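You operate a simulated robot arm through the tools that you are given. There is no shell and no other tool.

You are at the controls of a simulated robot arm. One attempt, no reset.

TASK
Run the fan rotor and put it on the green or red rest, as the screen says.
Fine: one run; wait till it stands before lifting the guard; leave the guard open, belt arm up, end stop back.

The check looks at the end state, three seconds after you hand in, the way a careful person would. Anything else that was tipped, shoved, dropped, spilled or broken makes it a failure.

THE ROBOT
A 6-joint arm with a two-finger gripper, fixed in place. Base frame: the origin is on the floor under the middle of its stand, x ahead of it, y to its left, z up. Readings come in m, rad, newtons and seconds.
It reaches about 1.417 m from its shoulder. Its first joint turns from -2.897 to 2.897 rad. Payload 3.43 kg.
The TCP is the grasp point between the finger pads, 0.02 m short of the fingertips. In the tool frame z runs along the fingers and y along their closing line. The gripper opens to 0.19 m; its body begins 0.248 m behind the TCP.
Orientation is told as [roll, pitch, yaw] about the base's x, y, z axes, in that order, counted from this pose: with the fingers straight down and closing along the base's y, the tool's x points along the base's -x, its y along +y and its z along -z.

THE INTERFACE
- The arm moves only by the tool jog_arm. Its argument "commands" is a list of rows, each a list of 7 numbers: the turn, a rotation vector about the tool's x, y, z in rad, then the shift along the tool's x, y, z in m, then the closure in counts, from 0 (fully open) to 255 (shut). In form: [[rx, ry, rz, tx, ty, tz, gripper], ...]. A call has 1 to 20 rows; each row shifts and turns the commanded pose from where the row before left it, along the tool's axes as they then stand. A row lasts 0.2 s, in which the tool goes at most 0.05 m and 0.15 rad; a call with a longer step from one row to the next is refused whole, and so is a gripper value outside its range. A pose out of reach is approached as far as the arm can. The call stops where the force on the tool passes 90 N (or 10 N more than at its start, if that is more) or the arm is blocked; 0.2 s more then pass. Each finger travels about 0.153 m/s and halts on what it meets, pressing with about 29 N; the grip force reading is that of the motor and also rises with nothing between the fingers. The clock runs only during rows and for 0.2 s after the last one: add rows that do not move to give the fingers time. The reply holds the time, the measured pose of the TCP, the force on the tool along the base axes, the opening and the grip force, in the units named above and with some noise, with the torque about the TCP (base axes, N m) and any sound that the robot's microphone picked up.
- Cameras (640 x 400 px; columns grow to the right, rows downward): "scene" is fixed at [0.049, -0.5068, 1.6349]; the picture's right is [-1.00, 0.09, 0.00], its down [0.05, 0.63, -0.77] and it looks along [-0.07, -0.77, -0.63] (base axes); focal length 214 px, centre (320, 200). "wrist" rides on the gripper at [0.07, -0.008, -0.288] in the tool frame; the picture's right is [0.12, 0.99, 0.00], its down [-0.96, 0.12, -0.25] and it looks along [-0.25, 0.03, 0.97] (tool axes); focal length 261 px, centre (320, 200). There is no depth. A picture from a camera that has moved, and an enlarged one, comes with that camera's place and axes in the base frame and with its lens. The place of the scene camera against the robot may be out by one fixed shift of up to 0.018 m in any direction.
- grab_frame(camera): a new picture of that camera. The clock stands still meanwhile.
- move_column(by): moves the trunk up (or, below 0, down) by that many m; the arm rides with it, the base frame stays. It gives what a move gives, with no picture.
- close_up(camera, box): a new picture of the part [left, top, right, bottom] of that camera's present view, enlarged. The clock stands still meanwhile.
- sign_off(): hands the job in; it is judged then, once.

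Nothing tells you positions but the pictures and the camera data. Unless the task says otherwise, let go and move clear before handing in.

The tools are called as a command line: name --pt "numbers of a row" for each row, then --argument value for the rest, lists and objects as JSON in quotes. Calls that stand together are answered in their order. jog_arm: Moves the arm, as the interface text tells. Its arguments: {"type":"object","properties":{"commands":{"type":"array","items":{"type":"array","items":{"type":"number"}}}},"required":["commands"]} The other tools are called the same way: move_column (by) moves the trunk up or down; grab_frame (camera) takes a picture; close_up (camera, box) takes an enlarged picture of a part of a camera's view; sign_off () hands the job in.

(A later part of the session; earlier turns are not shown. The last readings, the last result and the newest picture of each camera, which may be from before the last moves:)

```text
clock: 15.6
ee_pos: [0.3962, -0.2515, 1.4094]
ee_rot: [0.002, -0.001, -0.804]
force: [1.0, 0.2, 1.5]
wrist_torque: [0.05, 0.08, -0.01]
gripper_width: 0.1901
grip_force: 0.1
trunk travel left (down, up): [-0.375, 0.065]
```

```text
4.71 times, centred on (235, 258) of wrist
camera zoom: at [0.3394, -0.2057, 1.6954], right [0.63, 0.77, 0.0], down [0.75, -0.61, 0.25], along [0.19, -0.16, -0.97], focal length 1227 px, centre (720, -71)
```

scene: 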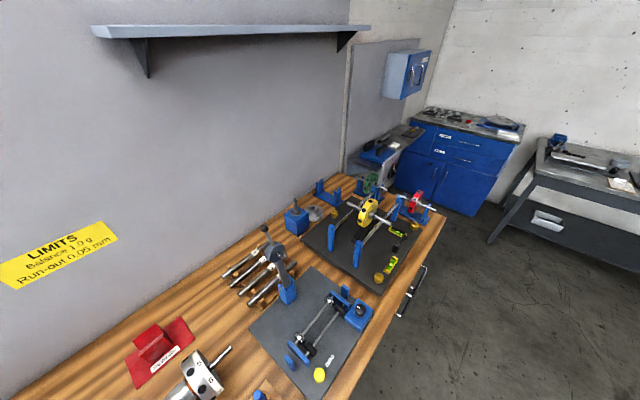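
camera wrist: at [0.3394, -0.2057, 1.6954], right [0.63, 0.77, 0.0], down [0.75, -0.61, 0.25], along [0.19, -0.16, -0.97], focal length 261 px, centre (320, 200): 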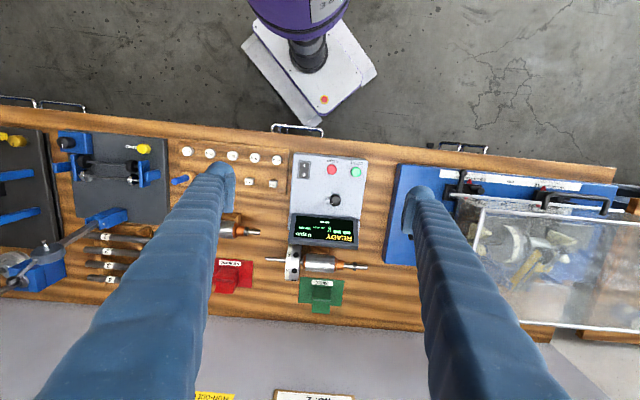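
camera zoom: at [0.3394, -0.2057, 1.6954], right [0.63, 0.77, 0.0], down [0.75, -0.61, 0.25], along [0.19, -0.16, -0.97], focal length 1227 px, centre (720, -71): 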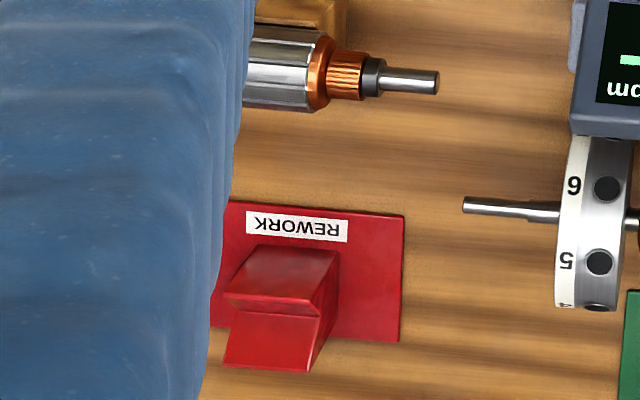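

The dial reads 0/600/900/1200 and the pointer is on 600, so the speed is right. The rests are V-blocks labelled PASS and REWORK. Now I'll look into the machine from straight above.

jog_arm --pt "0 0 0 0 0.048 0 0" --pt "0 0 0 0 0.048 0 0" --pt "0 0 0 0 0.048 0 0" --pt "0 0 0 0 0.048 0 0" --pt "0 0 0 0 0.048 0 0" --pt "0 0 0 0 0.048 0 0" --pt "0 0 0 0 0.048 0 0" --pt "0 0 0 0 0.048 0 0" --pt "0 0 0 0 0.048 0 0" --pt "0 0 0 0 0.048 0 0" --pt "0 0 0 0 0.048 0 0" --pt "0 0 0 0 0 0 0"

grab_frame --camera "wrist"

close_up --camera "wrist" --box '[230, 150, 430, 275]'

close_up --camera "wrist" --box '[230, 80, 430, 205]'

```text
clock: 18.2
ee_pos: [0.7765, 0.1154, 1.4098]
ee_rot: [0.002, -0.005, -0.806]
force: [0.3, -0.7, 0.0]
wrist_torque: [0.04, -0.13, -0.03]
gripper_width: 0.19
grip_force: 0.0
trunk travel left (down, up): [-0.375, 0.065]
```

```text
taken
camera wrist: at [0.7196, 0.1605, 1.6954], right [0.63, 0.77, 0.0], down [0.75, -0.61, 0.25], along [0.2, -0.16, -0.97], focal length 261 px, centre (320, 200)
```

wrist: 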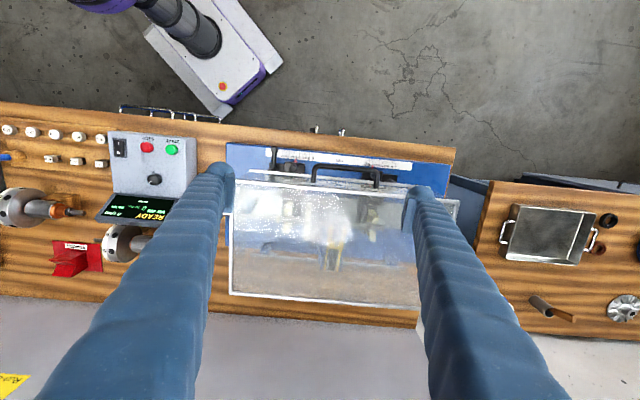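

```text
3.20 times, centred on (330, 212) of wrist
camera zoom: at [0.7196, 0.1605, 1.6954], right [0.63, 0.77, 0.0], down [0.75, -0.61, 0.25], along [0.2, -0.16, -0.97], focal length 834 px, centre (288, 160)
```

zoom: 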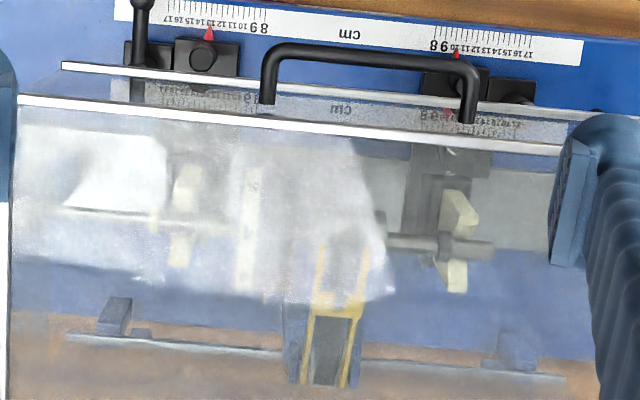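

```text
3.20 times, centred on (330, 142) of wrist
camera zoom: at [0.7196, 0.1605, 1.6954], right [0.63, 0.77, 0.0], down [0.75, -0.61, 0.25], along [0.2, -0.16, -0.97], focal length 834 px, centre (288, 384)
```

zoom: 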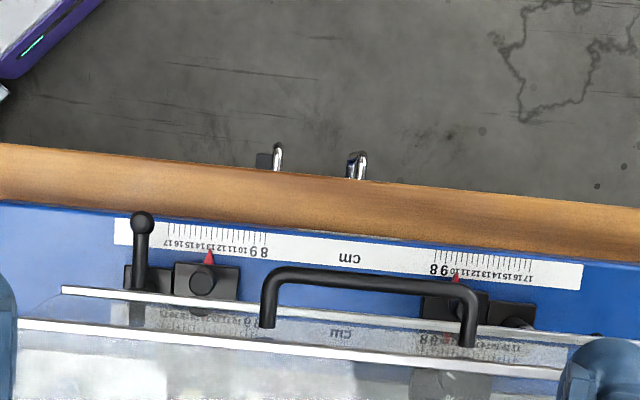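

The handle bar is centred near (0.813, 0.161, 1.128), about 4.5 cm ahead of the vertical front panel, and the guard pivots on a rear rod near z 0.98. I'll look from the end of the machine to check the belt arm and end stop.

jog_arm --pt "0 0 -0.14 0.03 0 0 0" --pt "0 0 -0.14 0.03 0 0 0" --pt "0 0 -0.14 0 0 0 0" --pt "0 0 -0.14 0 0 0 0" --pt "0 0 -0.14 0 0 0 0" --pt "0 0 -0.14 0 0 0 0" --pt "0 0 -0.14 0 0 0 0" --pt "0 0 -0.14 0 0 0 0" --pt "0 0 -0.14 0 0 0 0" --pt "0 0 -0.14 0 0 0 0" --pt "0 0 -0.14 0 0 0 0" --pt "0 0 -0.05 0 0 0 0" --pt "0 0 0 0 0 0 0"

```text
clock: 21.0
ee_pos: [0.7341, 0.1552, 1.4101]
ee_rot: [-0.003, 0.0, 0.783]
force: [-0.5, 0.8, -0.1]
wrist_torque: [-0.04, -0.04, -0.02]
gripper_width: 0.1896
grip_force: 0.0
trunk travel left (down, up): [-0.375, 0.065]
```

jog_arm --pt "0 0 0 0.038 -0.025 0 0" --pt "0 0 0 0.038 -0.025 0 0" --pt "0 0 0 0.038 -0.025 0 0" --pt "0 0 0 0.038 -0.025 0 0" --pt "0 0 0 0.038 -0.025 0 0" --pt "0 0 0 0.038 -0.025 0 0" --pt "0 0 0 0.038 -0.025 0 0" --pt "0 0 0 0.038 -0.025 0 0" --pt "0 -0.13 0 0 0 0 0" --pt "0 -0.13 0 0 0 0 0" --pt "0 -0.13 0 0 0 0 0" --pt "0 -0.13 0 0 0 0 0" --pt "0 0 0 0 0 0 0"

grab_frame --camera "wrist"

close_up --camera "wrist" --box '[230, 80, 410, 200]'

```text
clock: 23.8
ee_pos: [0.66, -0.2014, 1.4089]
ee_rot: [-0.002, -0.522, 0.786]
force: [0.0, 0.5, -0.7]
wrist_torque: [0.0, 0.02, 0.02]
gripper_width: 0.19
grip_force: 0.0
trunk travel left (down, up): [-0.375, 0.065]
```

```text
taken
camera wrist: at [0.5202, -0.3507, 1.6235], right [-0.77, 0.63, -0.06], down [0.42, 0.58, 0.69], along [0.47, 0.51, -0.72], focal length 261 px, centre (320, 200)
```

wrist: 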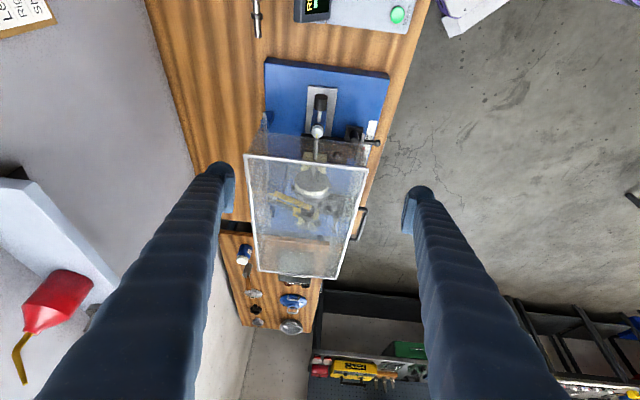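

```text
3.33 times, centred on (320, 140) of wrist
camera zoom: at [0.5202, -0.3507, 1.6235], right [-0.77, 0.63, -0.06], down [0.42, 0.58, 0.69], along [0.47, 0.51, -0.72], focal length 869 px, centre (320, 400)
```

zoom: 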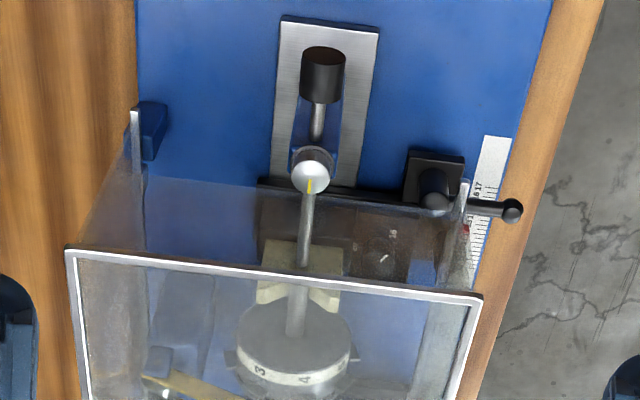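

close_up --camera "wrist" --box '[285, 90, 375, 150]'

close_up --camera "wrist" --box '[315, 130, 371, 170]'

close_up --camera "wrist" --box '[240, 150, 380, 280]'

```text
6.67 times, centred on (330, 120) of wrist
camera zoom: at [0.5202, -0.3507, 1.6235], right [-0.77, 0.63, -0.06], down [0.42, 0.58, 0.69], along [0.47, 0.51, -0.72], focal length 1738 px, centre (253, 733)
```

zoom: 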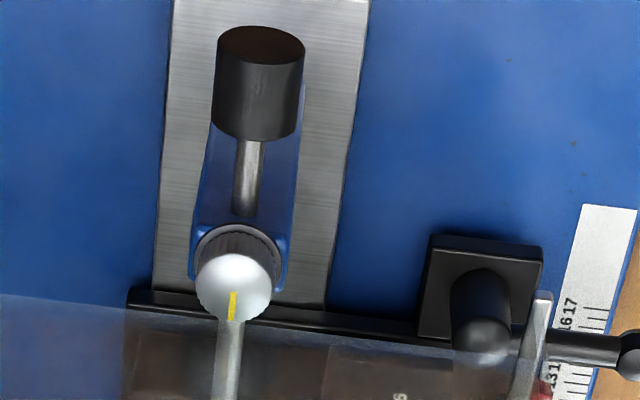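

```text
10.00 times, centred on (343, 150) of wrist
camera zoom: at [0.5202, -0.3507, 1.6235], right [-0.77, 0.63, -0.06], down [0.42, 0.58, 0.69], along [0.47, 0.51, -0.72], focal length 2606 px, centre (90, 700)
```

zoom: 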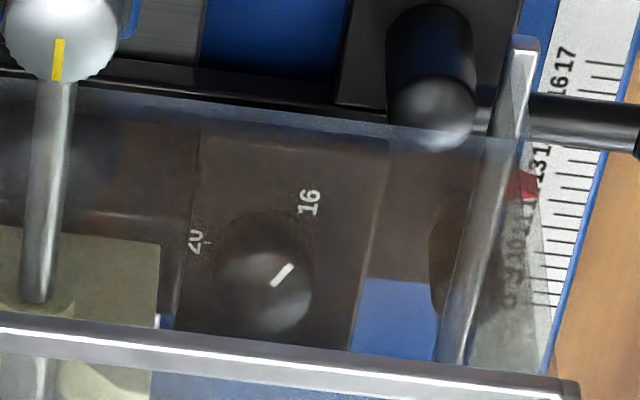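

```text
3.08 times, centred on (310, 215) of wrist
camera zoom: at [0.5202, -0.3507, 1.6235], right [-0.77, 0.63, -0.06], down [0.42, 0.58, 0.69], along [0.47, 0.51, -0.72], focal length 802 px, centre (351, 154)
```

zoom: 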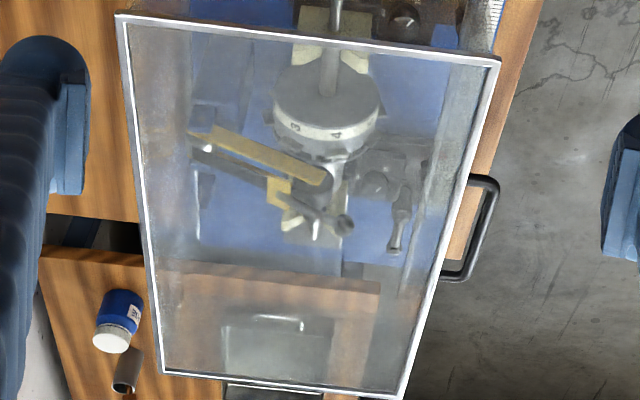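

The end stop's rod reaches in to the shaft, the belt arm lies over the rotor, and the right pedestal dial is on 16. I'll look from a flatter angle along the shaft to be sure.

jog_arm --pt "0 -0.14 0 0.02 0 0.0 0" --pt "0 -0.14 0 0.02 0 0.0 0" --pt "0 -0.14 0 0.02 0 0.0 0" --pt "0 0 0 0.04 0 0.02 0" --pt "0 0 0 0.04 0 0.02 0" --pt "0 0 0 0 0 0 0"

grab_frame --camera "wrist"

close_up --camera "wrist" --box '[240, 90, 400, 210]'

close_up --camera "wrist" --box '[280, 110, 370, 170]'

```text
clock: 25.2
ee_pos: [0.6156, -0.2493, 1.2851]
ee_rot: [-0.005, -0.942, 0.786]
force: [-1.0, -0.9, -0.3]
wrist_torque: [0.06, -0.05, 0.08]
gripper_width: 0.1899
grip_force: 0.1
trunk travel left (down, up): [-0.375, 0.065]
```

```text
taken
camera wrist: at [0.4262, -0.4468, 1.396], right [-0.75, 0.65, -0.1], down [0.18, 0.34, 0.92], along [0.64, 0.68, -0.37], focal length 261 px, centre (320, 200)
```

wrist: 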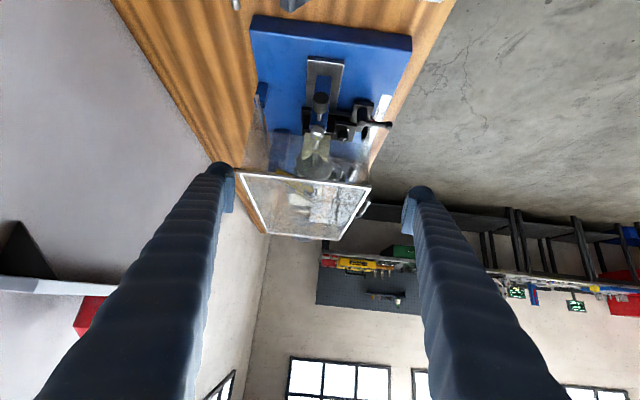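

```text
3.33 times, centred on (320, 150) of wrist
camera zoom: at [0.4262, -0.4468, 1.396], right [-0.75, 0.65, -0.1], down [0.18, 0.34, 0.92], along [0.64, 0.68, -0.37], focal length 869 px, centre (320, 367)
```

zoom: 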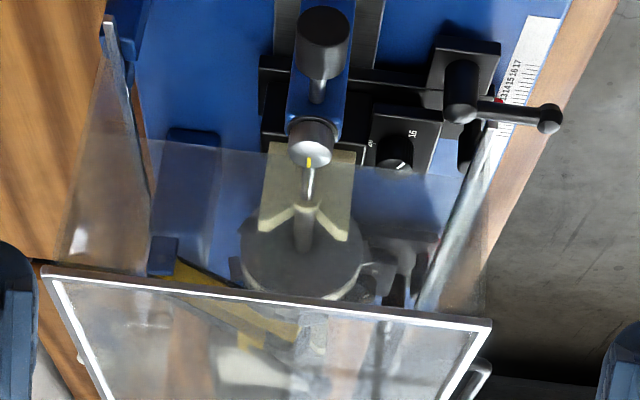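

```text
6.67 times, centred on (325, 140) of wrist
camera zoom: at [0.4262, -0.4468, 1.396], right [-0.75, 0.65, -0.1], down [0.18, 0.34, 0.92], along [0.64, 0.68, -0.37], focal length 1738 px, centre (287, 600)
```

zoom: 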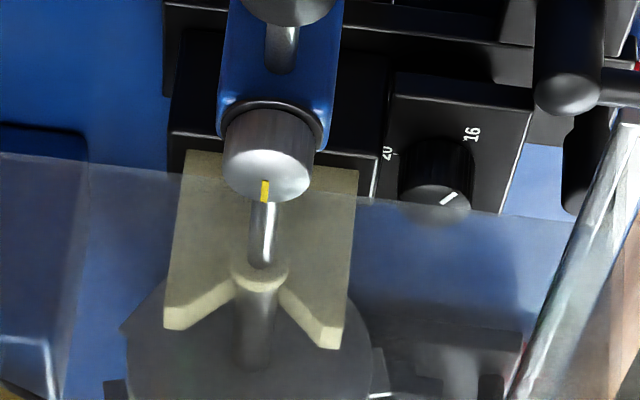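

The shaft lies in a V-block with the end-stop rod right at its end; a black pull knob is on the rod's outer end and a silver knob with a yellow mark sits on the post. Next, I go back round to the front to check the left pedestal and the belt.

jog_arm --pt "0 0.15 0 -0.03 0 -0.03 0" --pt "0 0.15 0 -0.03 0 -0.03 0" --pt "0 0.15 0 -0.02 0 -0.03 0" --pt "0 0.15 0 0 0 -0.03 0" --pt "0 0.15 0 0 0 -0.03 0" --pt "0 0.15 0 0 0 0 0" --pt "0 0.042 0 0 0 0 0" --pt "0 0 0.14 0 0 0 0" --pt "0 0 0.14 0 0 0 0" --pt "0 0 0.14 0 0 0 0" --pt "0 0 0.14 0 0 0 0" --pt "0 0 0.14 0 0 0 0" --pt "0 0 0.14 0 0 0 0" --pt "0 0 0.14 0 0 0 0" --pt "0 0 0.14 0 0 0 0" --pt "0 0 0.14 0 0 0 0" --pt "0 0 0.14 0 0 0 0" --pt "0 0 0.14 0 0 0 0" --pt "0 0 0.031 0 0 0 0" --pt "0 0 0 0 0 0 0"

```text
clock: 29.4
ee_pos: [0.5931, -0.2675, 1.4613]
ee_rot: [-0.001, -0.002, -0.787]
force: [-0.3, 0.2, 0.2]
wrist_torque: [0.01, 0.01, 0.0]
gripper_width: 0.19
grip_force: 0.0
trunk travel left (down, up): [-0.375, 0.065]
```

jog_arm --pt "0 0 0 0.022 0.041 0 0" --pt "0 0 0 0.022 0.041 0 0" --pt "0 0 0 0.022 0.041 0 0" --pt "0 0 0 0.022 0.041 0 0" --pt "0 0 0 0.022 0.041 0 0" --pt "0 0 0 0.022 0.041 0 0" --pt "0 0 0 0.022 0.041 0 0" --pt "0 0 0 0.022 0.041 0 0" --pt "0 0 0 0.022 0.041 0 0" --pt "0 0 0 0.022 0.041 0 0" --pt "0 0 0 0.022 0.041 0 0" --pt "0 0 0 0.022 0.041 0 0" --pt "0 -0.14 0 0 0 0 0" --pt "0 -0.14 0 0 0 0 0" --pt "0 -0.14 0 0 0 0 0" --pt "0 -0.14 0 0 0 0 0" --pt "0 -0.14 0 0 0 0 0" --pt "0 0 0 0.03 0 0.03 0" --pt "0 0 0 0.03 0 0.03 0" --pt "0 0 0 0 0 0 0"

grab_frame --camera "wrist"

close_up --camera "wrist" --box '[230, 100, 410, 220]'

```text
clock: 33.6
ee_pos: [0.7479, 0.2731, 1.3743]
ee_rot: [-0.001, -0.701, -0.786]
force: [0.1, -0.1, -0.5]
wrist_torque: [-0.03, 0.0, 0.01]
gripper_width: 0.1902
grip_force: 0.1
trunk travel left (down, up): [-0.375, 0.065]
```

```text
taken
camera wrist: at [0.5729, 0.4372, 1.5481], right [0.64, 0.77, -0.08], down [0.49, -0.33, 0.81], along [0.6, -0.56, -0.58], focal length 261 px, centre (320, 200)
```

wrist: 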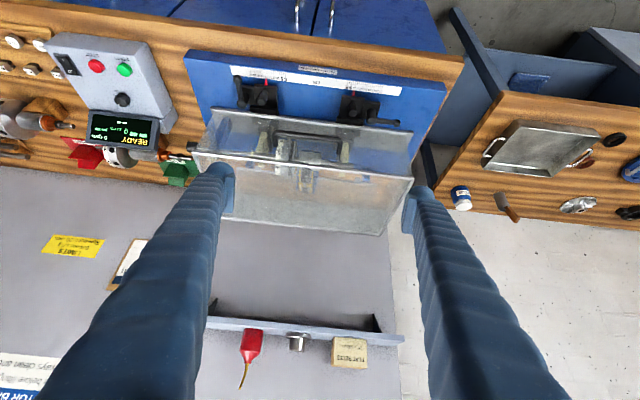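

```text
3.33 times, centred on (320, 160) of wrist
camera zoom: at [0.5729, 0.4372, 1.5481], right [0.64, 0.77, -0.08], down [0.49, -0.33, 0.81], along [0.6, -0.56, -0.58], focal length 869 px, centre (320, 333)
```

zoom: 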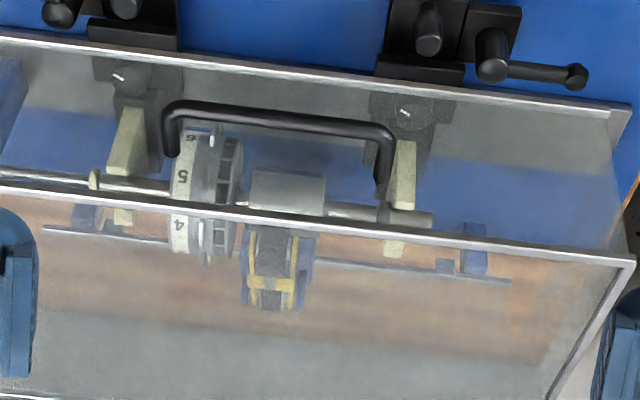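

close_up --camera "wrist" --box '[325, 118, 365, 148]'

close_up --camera "wrist" --box '[245, 110, 285, 140]'

close_up --camera "wrist" --box '[265, 130, 355, 200]'

close_up --camera "wrist" --box '[330, 80, 405, 130]'

```text
13.33 times, centred on (345, 133) of wrist
camera zoom: at [0.5729, 0.4372, 1.5481], right [0.64, 0.77, -0.08], down [0.49, -0.33, 0.81], along [0.6, -0.56, -0.58], focal length 3475 px, centre (-13, 1093)
```

zoom: 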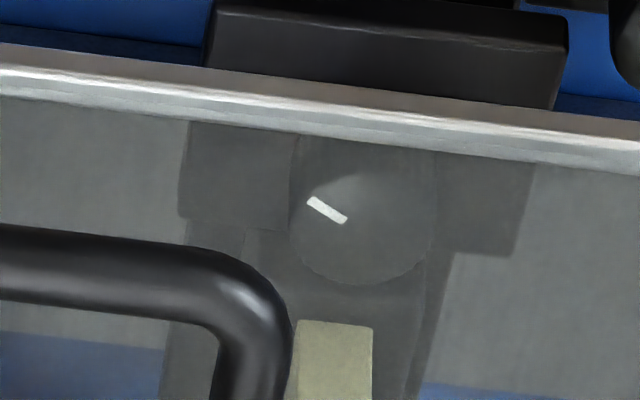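

```text
13.33 times, centred on (265, 125) of wrist
camera zoom: at [0.5729, 0.4372, 1.5481], right [0.64, 0.77, -0.08], down [0.49, -0.33, 0.81], along [0.6, -0.56, -0.58], focal length 3475 px, centre (1053, 1200)
```

zoom: 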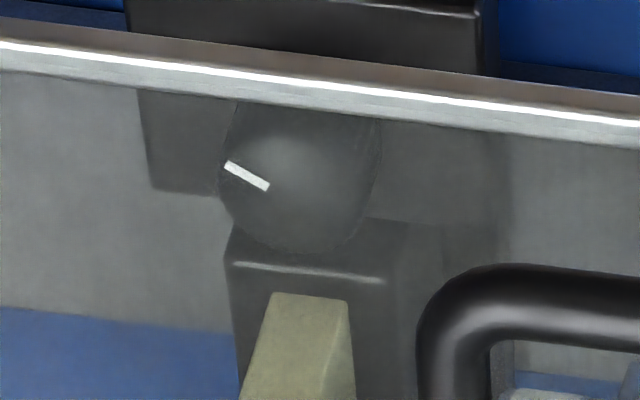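

```text
5.71 times, centred on (310, 165) of wrist
camera zoom: at [0.5729, 0.4372, 1.5481], right [0.64, 0.77, -0.08], down [0.49, -0.33, 0.81], along [0.6, -0.56, -0.58], focal length 1489 px, centre (377, 400)
```

zoom: 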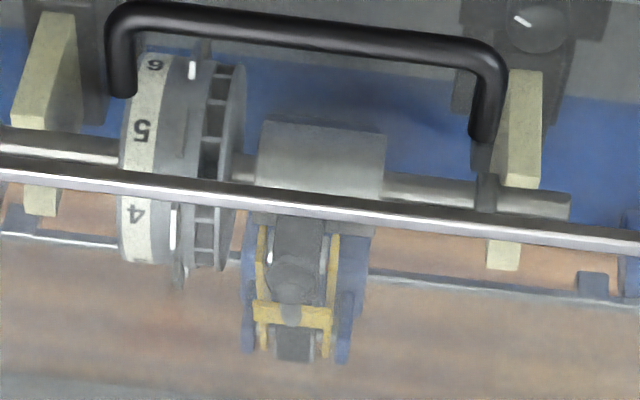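

```text
8.00 times, centred on (368, 105) of wrist
camera zoom: at [0.5729, 0.4372, 1.5481], right [0.64, 0.77, -0.08], down [0.49, -0.33, 0.81], along [0.6, -0.56, -0.58], focal length 2085 px, centre (-60, 960)
```

zoom: 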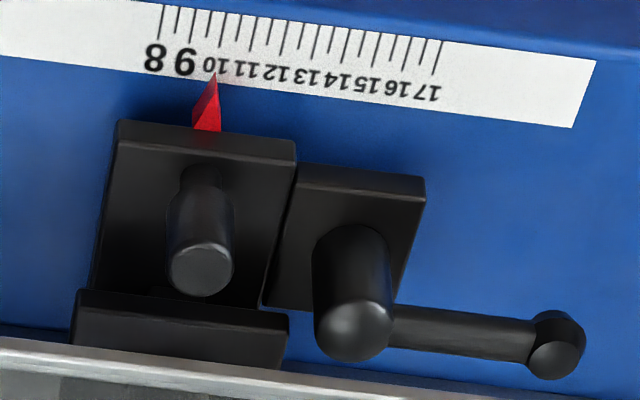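

Both V-block dials point the same way, the left pointer is on 10 and the belt is on the hub. Before running I want to read the instruction sign on the wall, so I'll turn the camera that way.

jog_arm --pt "0 0.14 0 0 0 -0.02 0" --pt "0 0.14 0 0 0 -0.02 0" --pt "0 0.14 0 0 0 -0.02 0" --pt "0 0.14 0 0 0 -0.02 0" --pt "0 0.141 0 0 0 -0.02 0" --pt "0 0 0.134 -0.018 -0.04 0 0" --pt "0 0 0 -0.018 -0.04 0 0" --pt "0 0 0 -0.018 -0.04 0 0" --pt "0 0 0 -0.018 -0.04 0 0" --pt "0 0 0 -0.018 -0.04 0 0" --pt "0 0 0 -0.018 -0.04 0 0" --pt "0 0 0.134 -0.018 -0.04 0 0" --pt "0 0 0.134 0 0 0 0" --pt "0 0 0.134 0 0 0 0" --pt "0 0 0.134 0 0 0 0" --pt "0 -0.14 0 0 0 0 0" --pt "0 -0.14 0 0 0 0 0" --pt "0 -0.14 0 0 0 0 0" --pt "0 -0.14 0 0 0 0 0" --pt "0 0 0 0 0 0 0"

grab_frame --camera "wrist"

```text
clock: 37.8
ee_pos: [0.5779, 0.027, 1.4646]
ee_rot: [0.001, -0.562, -1.459]
force: [-0.2, -0.2, -0.5]
wrist_torque: [0.04, -0.02, 0.02]
gripper_width: 0.1901
grip_force: 0.0
trunk travel left (down, up): [-0.375, 0.065]
```

```text
taken
camera wrist: at [0.5457, 0.2376, 1.6702], right [0.98, 0.21, -0.06], down [0.19, -0.66, 0.72], along [0.11, -0.72, -0.69], focal length 261 px, centre (320, 200)
```

wrist: 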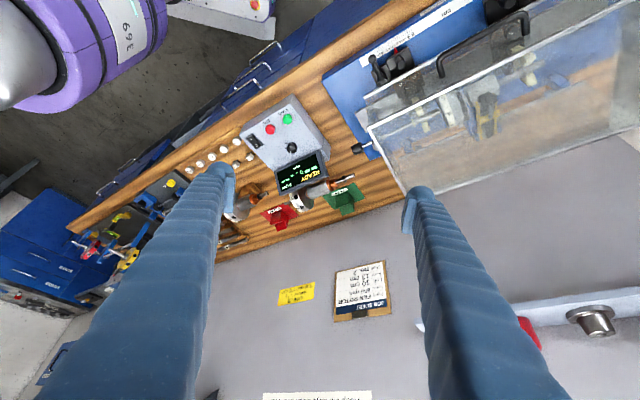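

jog_arm --pt "0 -0.14 0 0 0 0 0" --pt "0 -0.14 0 0 0 0 0" --pt "0 0 0 0 0 0 0"

close_up --camera "wrist" --box '[230, 270, 430, 395]'

close_up --camera "wrist" --box '[320, 150, 420, 230]'

grab_frame --camera "wrist"

```text
clock: 38.6
ee_pos: [0.5779, 0.0263, 1.4651]
ee_rot: [0.004, -0.843, -1.458]
force: [0.4, -0.2, 0.2]
wrist_torque: [0.03, -0.03, 0.05]
gripper_width: 0.19
grip_force: 0.1
trunk travel left (down, up): [-0.375, 0.065]
```

```text
3.20 times, centred on (330, 332) of wrist
camera zoom: at [0.5403, 0.2864, 1.6038], right [0.98, 0.19, -0.09], down [0.16, -0.44, 0.88], along [0.13, -0.88, -0.46], focal length 834 px, centre (288, -224)
```

zoom: 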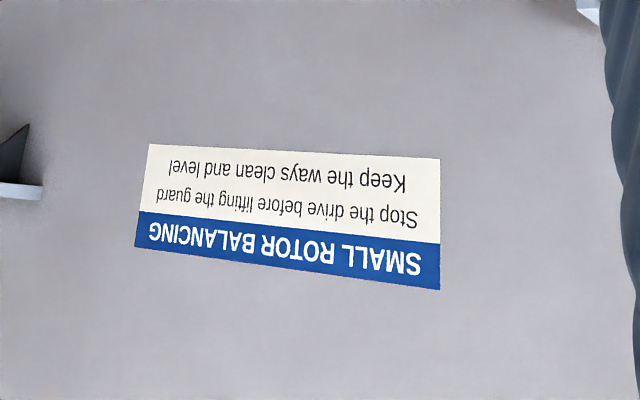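

```text
5.00 times, centred on (370, 190) of wrist
camera zoom: at [0.5403, 0.2864, 1.6038], right [0.98, 0.19, -0.09], down [0.16, -0.44, 0.88], along [0.13, -0.88, -0.46], focal length 1303 px, centre (70, 250)
```

zoom: 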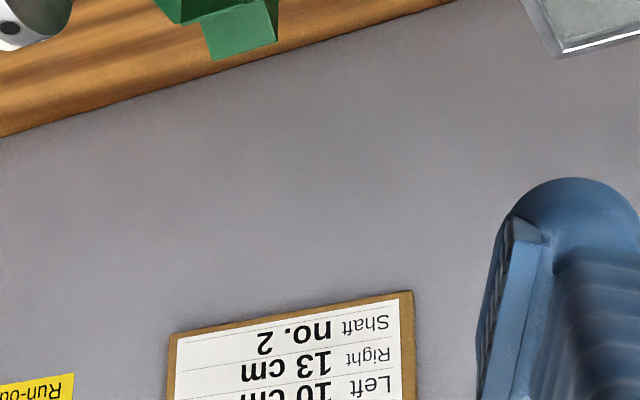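

```text
taken
camera wrist: at [0.5403, 0.2864, 1.6038], right [0.98, 0.19, -0.09], down [0.16, -0.44, 0.88], along [0.13, -0.88, -0.46], focal length 261 px, centre (320, 200)
```

wrist: 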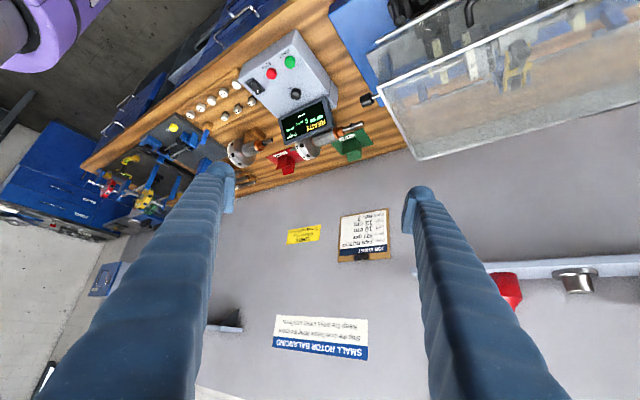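

The sign says "Stop the drive before lifting the guard; keep the ways clean and level". Settings match the sheet, so I'll go above START (about (0.491, -0.196, 0.945)) with fingers closed and check my aim before pressing.

jog_arm --pt "0 0.14 0 0 0 0 100" --pt "0 0.14 0 0 0 0 150" --pt "0 0.14 0 0 0 0 200" --pt "0 0.14 0 0 0 0 255" --pt "0 0.14 0 0 0 0 255" --pt "0 0.143 0 0 0 0 255" --pt "0 0 -0.135 0 0 0 255" --pt "0 0 -0.135 0 0 0 255" --pt "0 0 -0.135 0 0 0 255" --pt "0 0 -0.135 0 0 0 255" --pt "0 0 -0.133 0 0 0 255" --pt "0 0 0 -0.018 -0.04 0 255" --pt "0 0 0 -0.018 -0.04 0 255" --pt "0 0 0 -0.018 -0.04 0 255" --pt "0 0 0 -0.018 -0.04 0 255" --pt "0 0 0 -0.018 -0.04 0 255" --pt "0 0 0 0 -0.019 0.03 255" --pt "0 0 0 0 0 0 255"

grab_frame --camera "wrist"

```text
clock: 42.4
ee_pos: [0.4877, -0.1886, 1.4325]
ee_rot: [0.001, -0.001, -0.783]
force: [-0.6, 0.3, -0.1]
wrist_torque: [-0.02, -0.03, 0.03]
gripper_width: 0.0001
grip_force: 28.9
trunk travel left (down, up): [-0.375, 0.065]
```

```text
taken
camera wrist: at [0.4306, -0.1458, 1.7198], right [0.62, 0.79, 0.0], down [0.76, -0.6, 0.25], along [0.2, -0.15, -0.97], focal length 261 px, centre (320, 200)
```

wrist: 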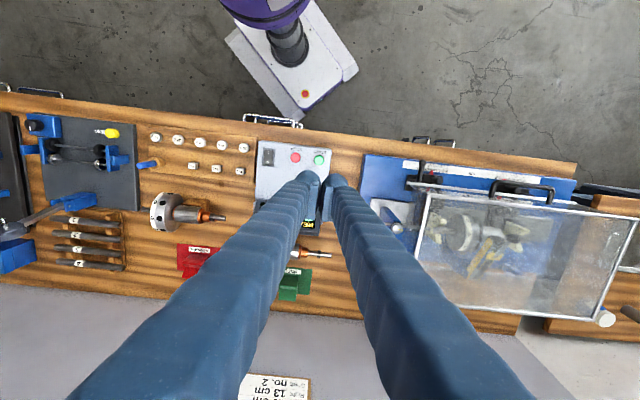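

jog_arm --pt "0 0 0 -0.0085 -0.0035 0.04 255" --pt "0 0 0 0 0 0.045 255" --pt "0 0 0 0 0 0.045 255" --pt "0 0 0 0 0 0.045 255" --pt "0 0 0 0 0 0.045 255" --pt "0 0 0 0 0 0.045 255" --pt "0 0 0 0 0 0.045 255" --pt "0 0 0 0 0 0.045 255" --pt "0 0 0 0 0 0.03 255" --pt "0 0 0 0 0 0.02 255" --pt "0 0 0 0 0 0 255"

grab_frame --camera "wrist"

close_up --camera "wrist" --box '[260, 90, 400, 210]'

grab_frame --camera "scene"

```text
clock: 44.8
ee_pos: [0.4935, -0.1987, 1.0303]
ee_rot: [0.001, -0.002, -0.784]
force: [0.1, -0.7, 0.3]
wrist_torque: [-0.02, 0.0, 0.0]
gripper_width: 0.0
grip_force: 29.0
trunk travel left (down, up): [-0.375, 0.065]
```

```text
taken
camera wrist: at [0.4368, -0.1549, 1.3168], right [0.62, 0.79, 0.0], down [0.76, -0.6, 0.25], along [0.2, -0.15, -0.97], focal length 261 px, centre (320, 200)
```

wrist: 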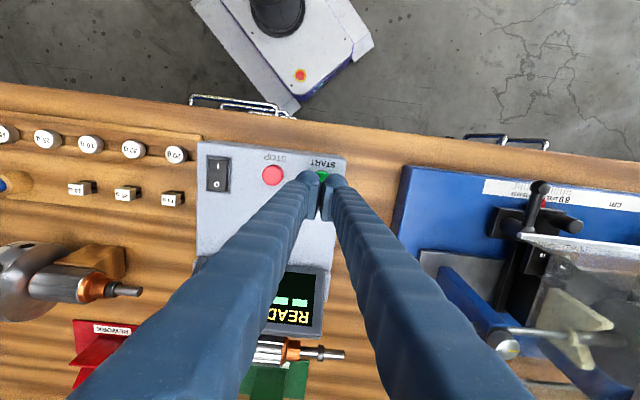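

```text
3.33 times, centred on (330, 150) of wrist
camera zoom: at [0.4368, -0.1549, 1.3168], right [0.62, 0.79, 0.0], down [0.76, -0.6, 0.25], along [0.2, -0.15, -0.97], focal length 869 px, centre (287, 367)
```

zoom: 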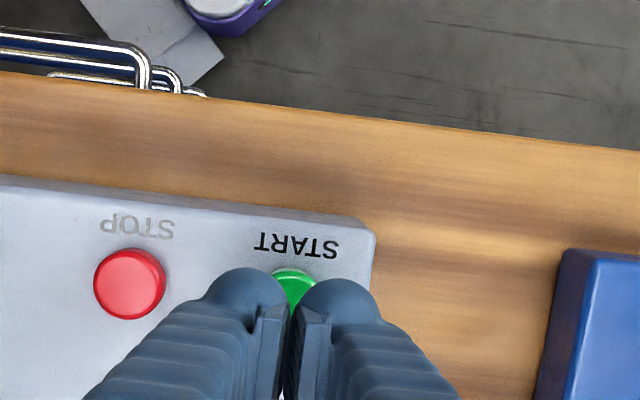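

```text
taken
```

scene: 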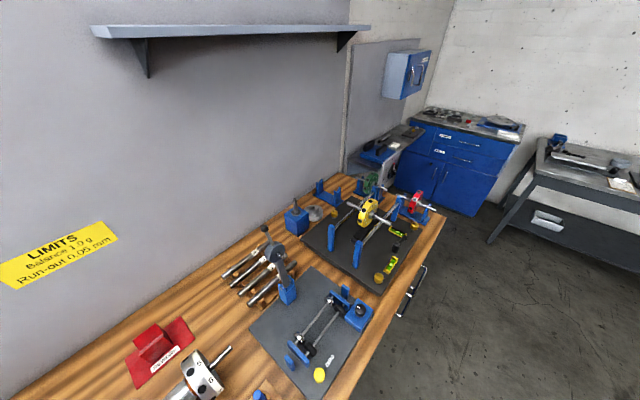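

START is right under the fingertips. I'll lower slowly until it clicks.

jog_arm --pt "0 0 0 0.003 0 0.02 255" --pt "0 0 0 0 0 0.02 255" --pt "0 0 0 0 0 0.01 255" --pt "0 0 0 0 0 0.004 255" --pt "0 0 0 0 0 0 255"

```text
clock: 46.0
ee_pos: [0.4911, -0.196, 0.9741]
ee_rot: [0.002, 0.001, -0.784]
force: [-0.3, -0.1, -0.2]
wrist_torque: [0.0, 0.0, 0.01]
gripper_width: 0.0
grip_force: 28.7
trunk travel left (down, up): [-0.375, 0.065]
```

jog_arm --pt "0 0 0 0 0 0.002 255" --pt "0 0 0 0 0 0.002 255" --pt "0 0 0 0 0 0.002 255"

```text
clock: 46.8
ee_pos: [0.4903, -0.1955, 0.9682]
ee_rot: [0.002, -0.002, -0.783]
force: [0.0, 1.3, 0.7]
wrist_torque: [-0.02, 0.0, -0.04]
gripper_width: 0.0001
grip_force: 34.2
trunk travel left (down, up): [-0.375, 0.065]
```

jog_arm --pt "0 0 0 0 0 0.002 255" --pt "0 0 0 0 0 0.002 255"

```text
clock: 47.4
ee_pos: [0.4917, -0.1964, 0.9658]
ee_rot: [0.002, -0.001, -0.783]
force: [-0.7, -1.0, 2.4]
wrist_torque: [0.01, -0.02, -0.03]
gripper_width: 0.0059
grip_force: 34.5
trunk travel left (down, up): [-0.375, 0.065]
heard: click
```

I heard a click. I'll lift off and look at the screen.

jog_arm --pt "0 0 0 0 0 -0.02 255" --pt "0 0 0 0 0 -0.04 255" --pt "0 0 0 0 0 -0.045 255" --pt "0 0 0 0 0 -0.045 255" --pt "0 0 0 0 0 -0.045 255" --pt "0 0 0 0.03 0 -0.03 200" --pt "0 0 0 0.03 0 -0.03 100" --pt "0 0 0 0.03 0 -0.03 0"

grab_frame --camera "wrist"

close_up --camera "wrist" --box '[250, 130, 390, 250]'

```text
clock: 49.2
ee_pos: [0.4242, -0.134, 1.2512]
ee_rot: [0.003, 0.001, -0.784]
force: [-0.7, 0.8, -0.4]
wrist_torque: [-0.06, -0.14, -0.01]
gripper_width: 0.1902
grip_force: 0.1
trunk travel left (down, up): [-0.375, 0.065]
```

```text
taken
camera wrist: at [0.367, -0.0902, 1.5384], right [0.62, 0.79, 0.0], down [0.76, -0.6, 0.25], along [0.2, -0.15, -0.97], focal length 261 px, centre (320, 200)
```

wrist: 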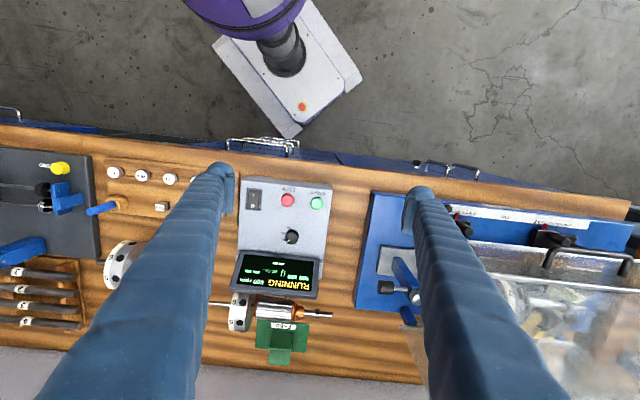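

```text
3.33 times, centred on (320, 190) of wrist
camera zoom: at [0.367, -0.0902, 1.5384], right [0.62, 0.79, 0.0], down [0.76, -0.6, 0.25], along [0.2, -0.15, -0.97], focal length 869 px, centre (320, 233)
```

zoom: 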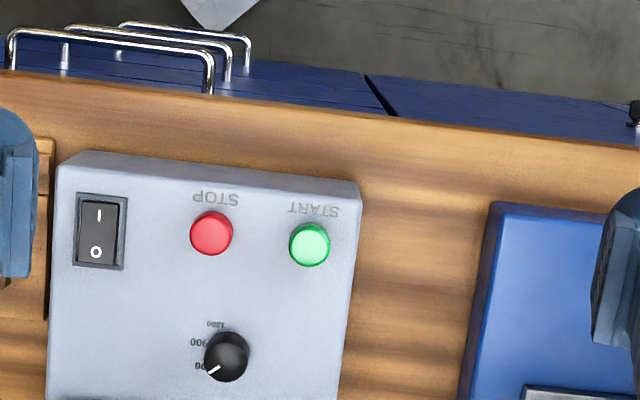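

It's RUNNING. I'll wait a while and watch the screen.

close_up --camera "wrist" --box '[228, 240, 328, 310]'

jog_arm --pt "0 0 0 0 0 0 0" --pt "0 0 0 0 0 0 0" --pt "0 0 0 0 0 0 0" --pt "0 0 0 0 0 0 0" --pt "0 0 0 0 0 0 0" --pt "0 0 0 0 0 0 0" --pt "0 0 0 0 0 0 0" --pt "0 0 0 0 0 0 0" --pt "0 0 0 0 0 0 0" --pt "0 0 0 0 0 0 0"

close_up --camera "wrist" --box '[228, 240, 328, 310]'

```text
5.71 times, centred on (278, 275) of wrist
camera zoom: at [0.367, -0.0902, 1.5384], right [0.62, 0.79, 0.0], down [0.76, -0.6, 0.25], along [0.2, -0.15, -0.97], focal length 1489 px, centre (560, -229)
```

zoom: 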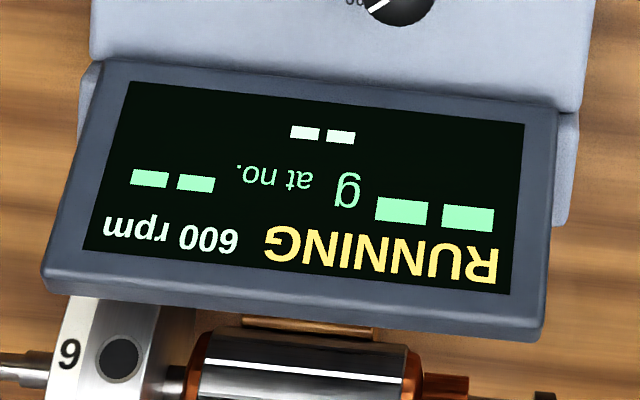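

```text
clock: 51.4
ee_pos: [0.4279, -0.1332, 1.2503]
ee_rot: [0.001, 0.001, -0.785]
force: [-0.4, -0.7, 0.5]
wrist_torque: [-0.03, 0.01, -0.01]
gripper_width: 0.1898
grip_force: 0.0
trunk travel left (down, up): [-0.375, 0.065]
```

```text
5.71 times, centred on (278, 275) of wrist
camera zoom: at [0.3699, -0.0909, 1.5373], right [0.62, 0.79, 0.0], down [0.76, -0.6, 0.25], along [0.2, -0.15, -0.97], focal length 1489 px, centre (560, -229)
```

zoom: 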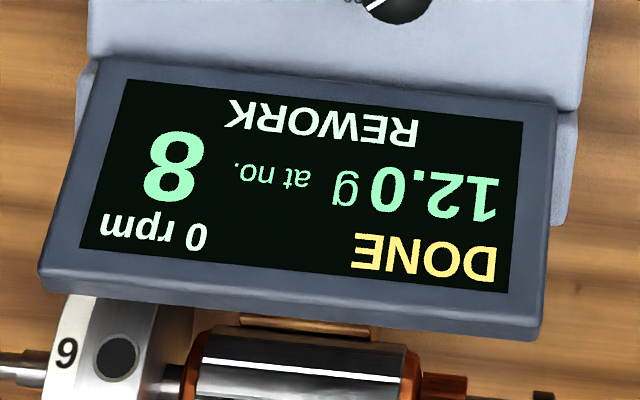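

The screen reads DONE, 12.0 g at no. 8, REWORK, 0 rpm, so the rotor goes to the red rest. Now I'll bring the gripper round to the guard handle, fingers closing vertically around the bar.

jog_arm --pt "0 0 0 0.009 0.0436 -0.0136 0" --pt "0 0 0 0.009 0.0436 -0.0136 0" --pt "0 0 0 0.009 0.0436 -0.0136 0" --pt "0 0 0 0.009 0.0436 -0.0136 0" --pt "0 0 0 0.009 0.0436 -0.0136 0" --pt "0 0 0 0.009 0.0436 -0.0136 0" --pt "0 0 0 0.009 0.0436 -0.0136 0" --pt "0 0 0 0.009 0.0436 -0.0136 0" --pt "0 0 0 0.009 0.0436 -0.0136 0" --pt "0 0 0 0.009 0.0436 -0.0136 0" --pt "0 0 0 0.009 0.0436 -0.0136 0" --pt "0 0 0 0 0 0 0"

jog_arm --pt "0 0 -0.143 0 0 0 0" --pt "0 0 -0.143 0 0 0 0" --pt "0 0 -0.143 0 0 0 0" --pt "0 0 -0.143 0 0 0 0" --pt "0 0 -0.143 0 0 0 0" --pt "0 0 -0.143 0 0 0 0" --pt "0 0 -0.143 0 0 0 0" --pt "0 0 -0.143 0 0 0 0" --pt "0 0 -0.143 0 0 0 0" --pt "0 0 -0.143 0 0 0 0" --pt "0 0 -0.141 0 0 0 0" --pt "0.13 0 0 0 0 0 0" --pt "0.13 0 0 0 0 0 0" --pt "0.13 0 0 0 0 0 0" --pt "0.13 0 0 0 0 0 0" --pt "0.13 0 0 0 0 0 0" --pt "0 0 0 0 0 0 0"

grab_frame --camera "wrist"

```text
clock: 54.0
ee_pos: [0.6968, 0.2767, 1.4035]
ee_rot: [0.004, -0.002, -0.784]
force: [0.3, 0.2, 0.7]
wrist_torque: [-0.01, -0.09, 0.01]
gripper_width: 0.19
grip_force: 0.0
trunk travel left (down, up): [-0.375, 0.065]
```

```text
clock: 57.6
ee_pos: [0.6959, 0.2732, 1.4001]
ee_rot: [-0.651, -0.002, 0.784]
force: [0.1, -0.2, -0.1]
wrist_torque: [-0.03, 0.0, 0.01]
gripper_width: 0.1899
grip_force: 0.0
trunk travel left (down, up): [-0.375, 0.065]
```

```text
taken
camera wrist: at [0.5268, 0.3425, 1.6334], right [-0.64, 0.48, -0.6], down [0.51, 0.85, 0.13], along [0.57, -0.23, -0.79], focal length 261 px, centre (320, 200)
```

wrist: 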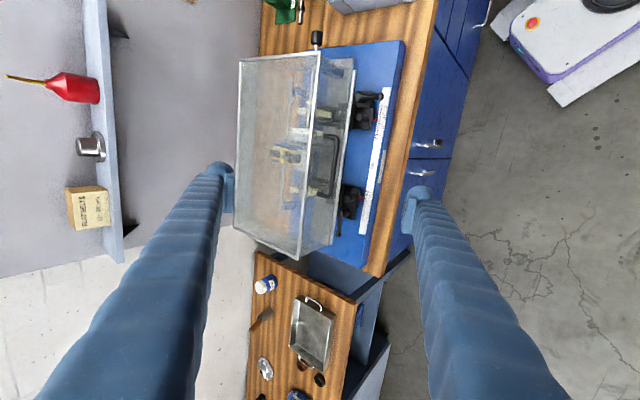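

jog_arm --pt "0.1375 0 0 0 0 0 60" --pt "0.1375 0 0 0 0 0 120" --pt "0.1375 0 0 0 0 0 174" --pt "0.1375 0 0 0 0 0 174" --pt "0 0 0 0 0 0 174"

```text
clock: 58.8
ee_pos: [0.6933, 0.2765, 1.4011]
ee_rot: [-1.2, -0.004, 0.788]
force: [-0.3, 0.2, -0.1]
wrist_torque: [-0.03, 0.01, 0.03]
gripper_width: 0.0602
grip_force: 0.0
trunk travel left (down, up): [-0.375, 0.065]
```

jog_arm --pt "0 0 0 0 0.0383 0.0284 174" --pt "0 0 0 0 0.0383 0.0284 174" --pt "0 0 0 0 0.0383 0.0284 174" --pt "0 0 0 0 0.0383 0.0284 174" --pt "0 0 0 0 0.0383 0.0284 174" --pt "0 0 0 0 0 0 174"

grab_frame --camera "wrist"

close_up --camera "wrist" --box '[240, 80, 420, 200]'

```text
clock: 60.2
ee_pos: [0.7368, 0.232, 1.1703]
ee_rot: [-1.199, -0.001, 0.786]
force: [-0.1, 0.5, -0.3]
wrist_torque: [-0.01, 0.01, -0.05]
gripper_width: 0.0606
grip_force: 0.0
trunk travel left (down, up): [-0.375, 0.065]
```

```text
taken
camera wrist: at [0.4994, 0.37, 1.2814], right [-0.34, 0.17, -0.93], down [0.49, 0.87, -0.02], along [0.81, -0.46, -0.38], focal length 261 px, centre (320, 200)
```

wrist: 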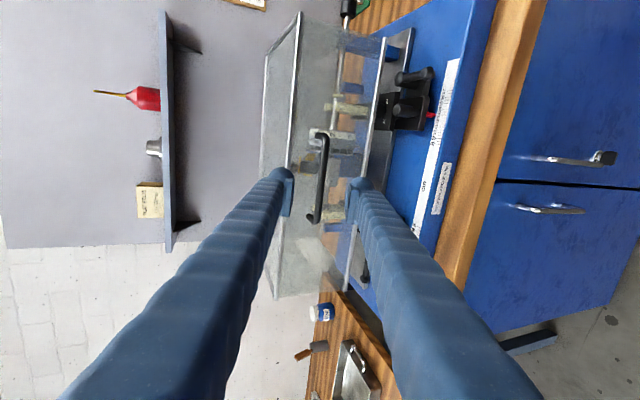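

```text
3.33 times, centred on (330, 140) of wrist
camera zoom: at [0.4994, 0.37, 1.2814], right [-0.34, 0.17, -0.93], down [0.49, 0.87, -0.02], along [0.81, -0.46, -0.38], focal length 869 px, centre (287, 400)
```

zoom: 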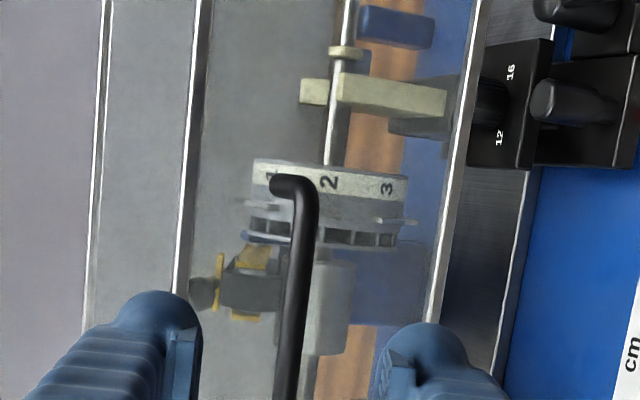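

The bar sits centred between the fingers. Advancing along the fingers.

jog_arm --pt "0 0 0 0 0 0.03 174" --pt "0 0 0 0 0 0.025 174" --pt "0 0 0 0 0 0.02 174" --pt "0 0 0 0 0 0 174"

grab_frame --camera "wrist"

close_up --camera "wrist" --box '[260, 120, 400, 240]'

```text
clock: 61.2
ee_pos: [0.788, 0.1822, 1.1466]
ee_rot: [-1.198, -0.001, 0.788]
force: [0.4, 0.4, 0.0]
wrist_torque: [0.0, 0.02, 0.0]
gripper_width: 0.0603
grip_force: 0.1
trunk travel left (down, up): [-0.375, 0.065]
```

```text
taken
camera wrist: at [0.55, 0.3197, 1.2564], right [-0.34, 0.17, -0.93], down [0.49, 0.87, -0.02], along [0.81, -0.46, -0.38], focal length 261 px, centre (320, 200)
```

wrist: 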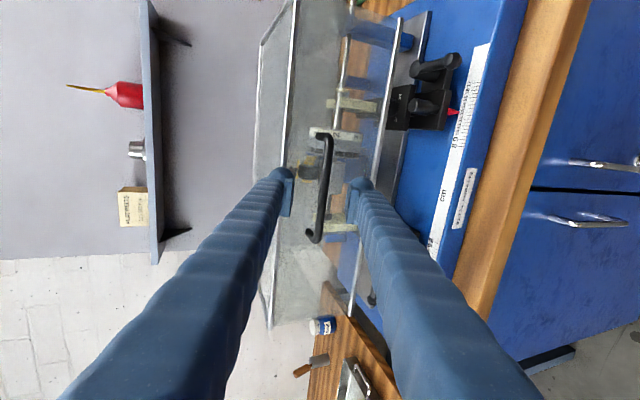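

```text
3.33 times, centred on (330, 180) of wrist
camera zoom: at [0.55, 0.3197, 1.2564], right [-0.34, 0.17, -0.93], down [0.49, 0.87, -0.02], along [0.81, -0.46, -0.38], focal length 869 px, centre (287, 267)
```

zoom: 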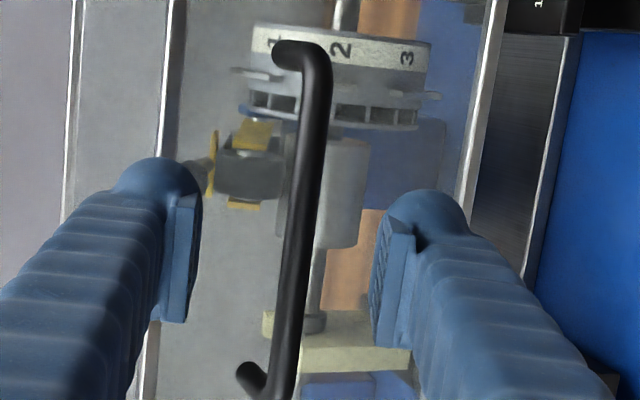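

jog_arm --pt "0 0 0 0 0.002 0.015 174" --pt "0 0 0 0 0.002 0.014 174" --pt "0 0 0 0 0 0 174"

close_up --camera "wrist" --box '[260, 120, 400, 240]'

```text
clock: 62.0
ee_pos: [0.8066, 0.1637, 1.1285]
ee_rot: [-1.201, -0.002, 0.787]
force: [0.6, 0.4, -0.5]
wrist_torque: [-0.06, 0.0, -0.01]
gripper_width: 0.0607
grip_force: 0.0
trunk travel left (down, up): [-0.375, 0.065]
```

```text
3.33 times, centred on (330, 180) of wrist
camera zoom: at [0.569, 0.3012, 1.241], right [-0.34, 0.17, -0.93], down [0.49, 0.87, -0.02], along [0.81, -0.46, -0.38], focal length 869 px, centre (287, 267)
```

zoom: 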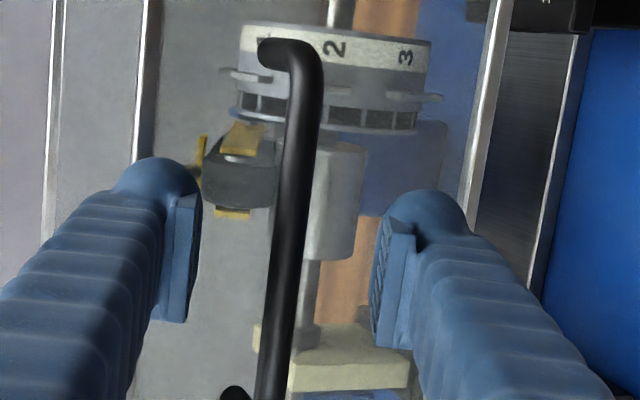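

jog_arm --pt "0 0 0 0 0 0 223" --pt "0 0 0 0 0 0 240" --pt "0 0 0 0 0 0 245" --pt "0 0 0 0 0 0 245"

close_up --camera "wrist" --box '[260, 120, 400, 240]'

```text
clock: 63.0
ee_pos: [0.8082, 0.1643, 1.1302]
ee_rot: [-1.199, 0.0, 0.787]
force: [0.9, -1.4, 0.1]
wrist_torque: [-0.7, 0.71, 0.42]
gripper_width: 0.0096
grip_force: 42.8
trunk travel left (down, up): [-0.375, 0.065]
```

```text
3.33 times, centred on (330, 180) of wrist
camera zoom: at [0.5692, 0.301, 1.241], right [-0.34, 0.17, -0.93], down [0.49, 0.87, -0.02], along [0.81, -0.46, -0.38], focal length 869 px, centre (287, 267)
```

zoom: 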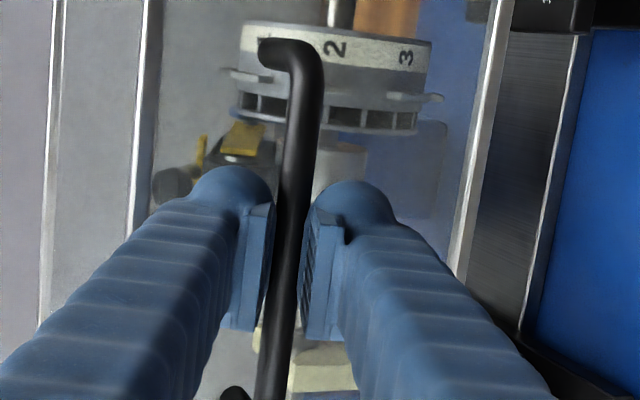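

The bar is gripped (0.0096 m) and the rotor's numbers haven't moved between pictures, so it stands still. I'll lift the guard gently along its hinge arc, starting small.

jog_arm --pt "-0.02 0 0 0 -0.0239 0.0025 245" --pt "-0.02 0 0 0 -0.0236 0.0037 245"

```text
clock: 63.6
ee_pos: [0.8244, 0.1463, 1.1712]
ee_rot: [-1.161, -0.001, 0.785]
force: [-3.8, -7.7, -4.9]
wrist_torque: [-0.51, 0.55, 0.69]
gripper_width: 0.0089
grip_force: 42.9
trunk travel left (down, up): [-0.375, 0.065]
```

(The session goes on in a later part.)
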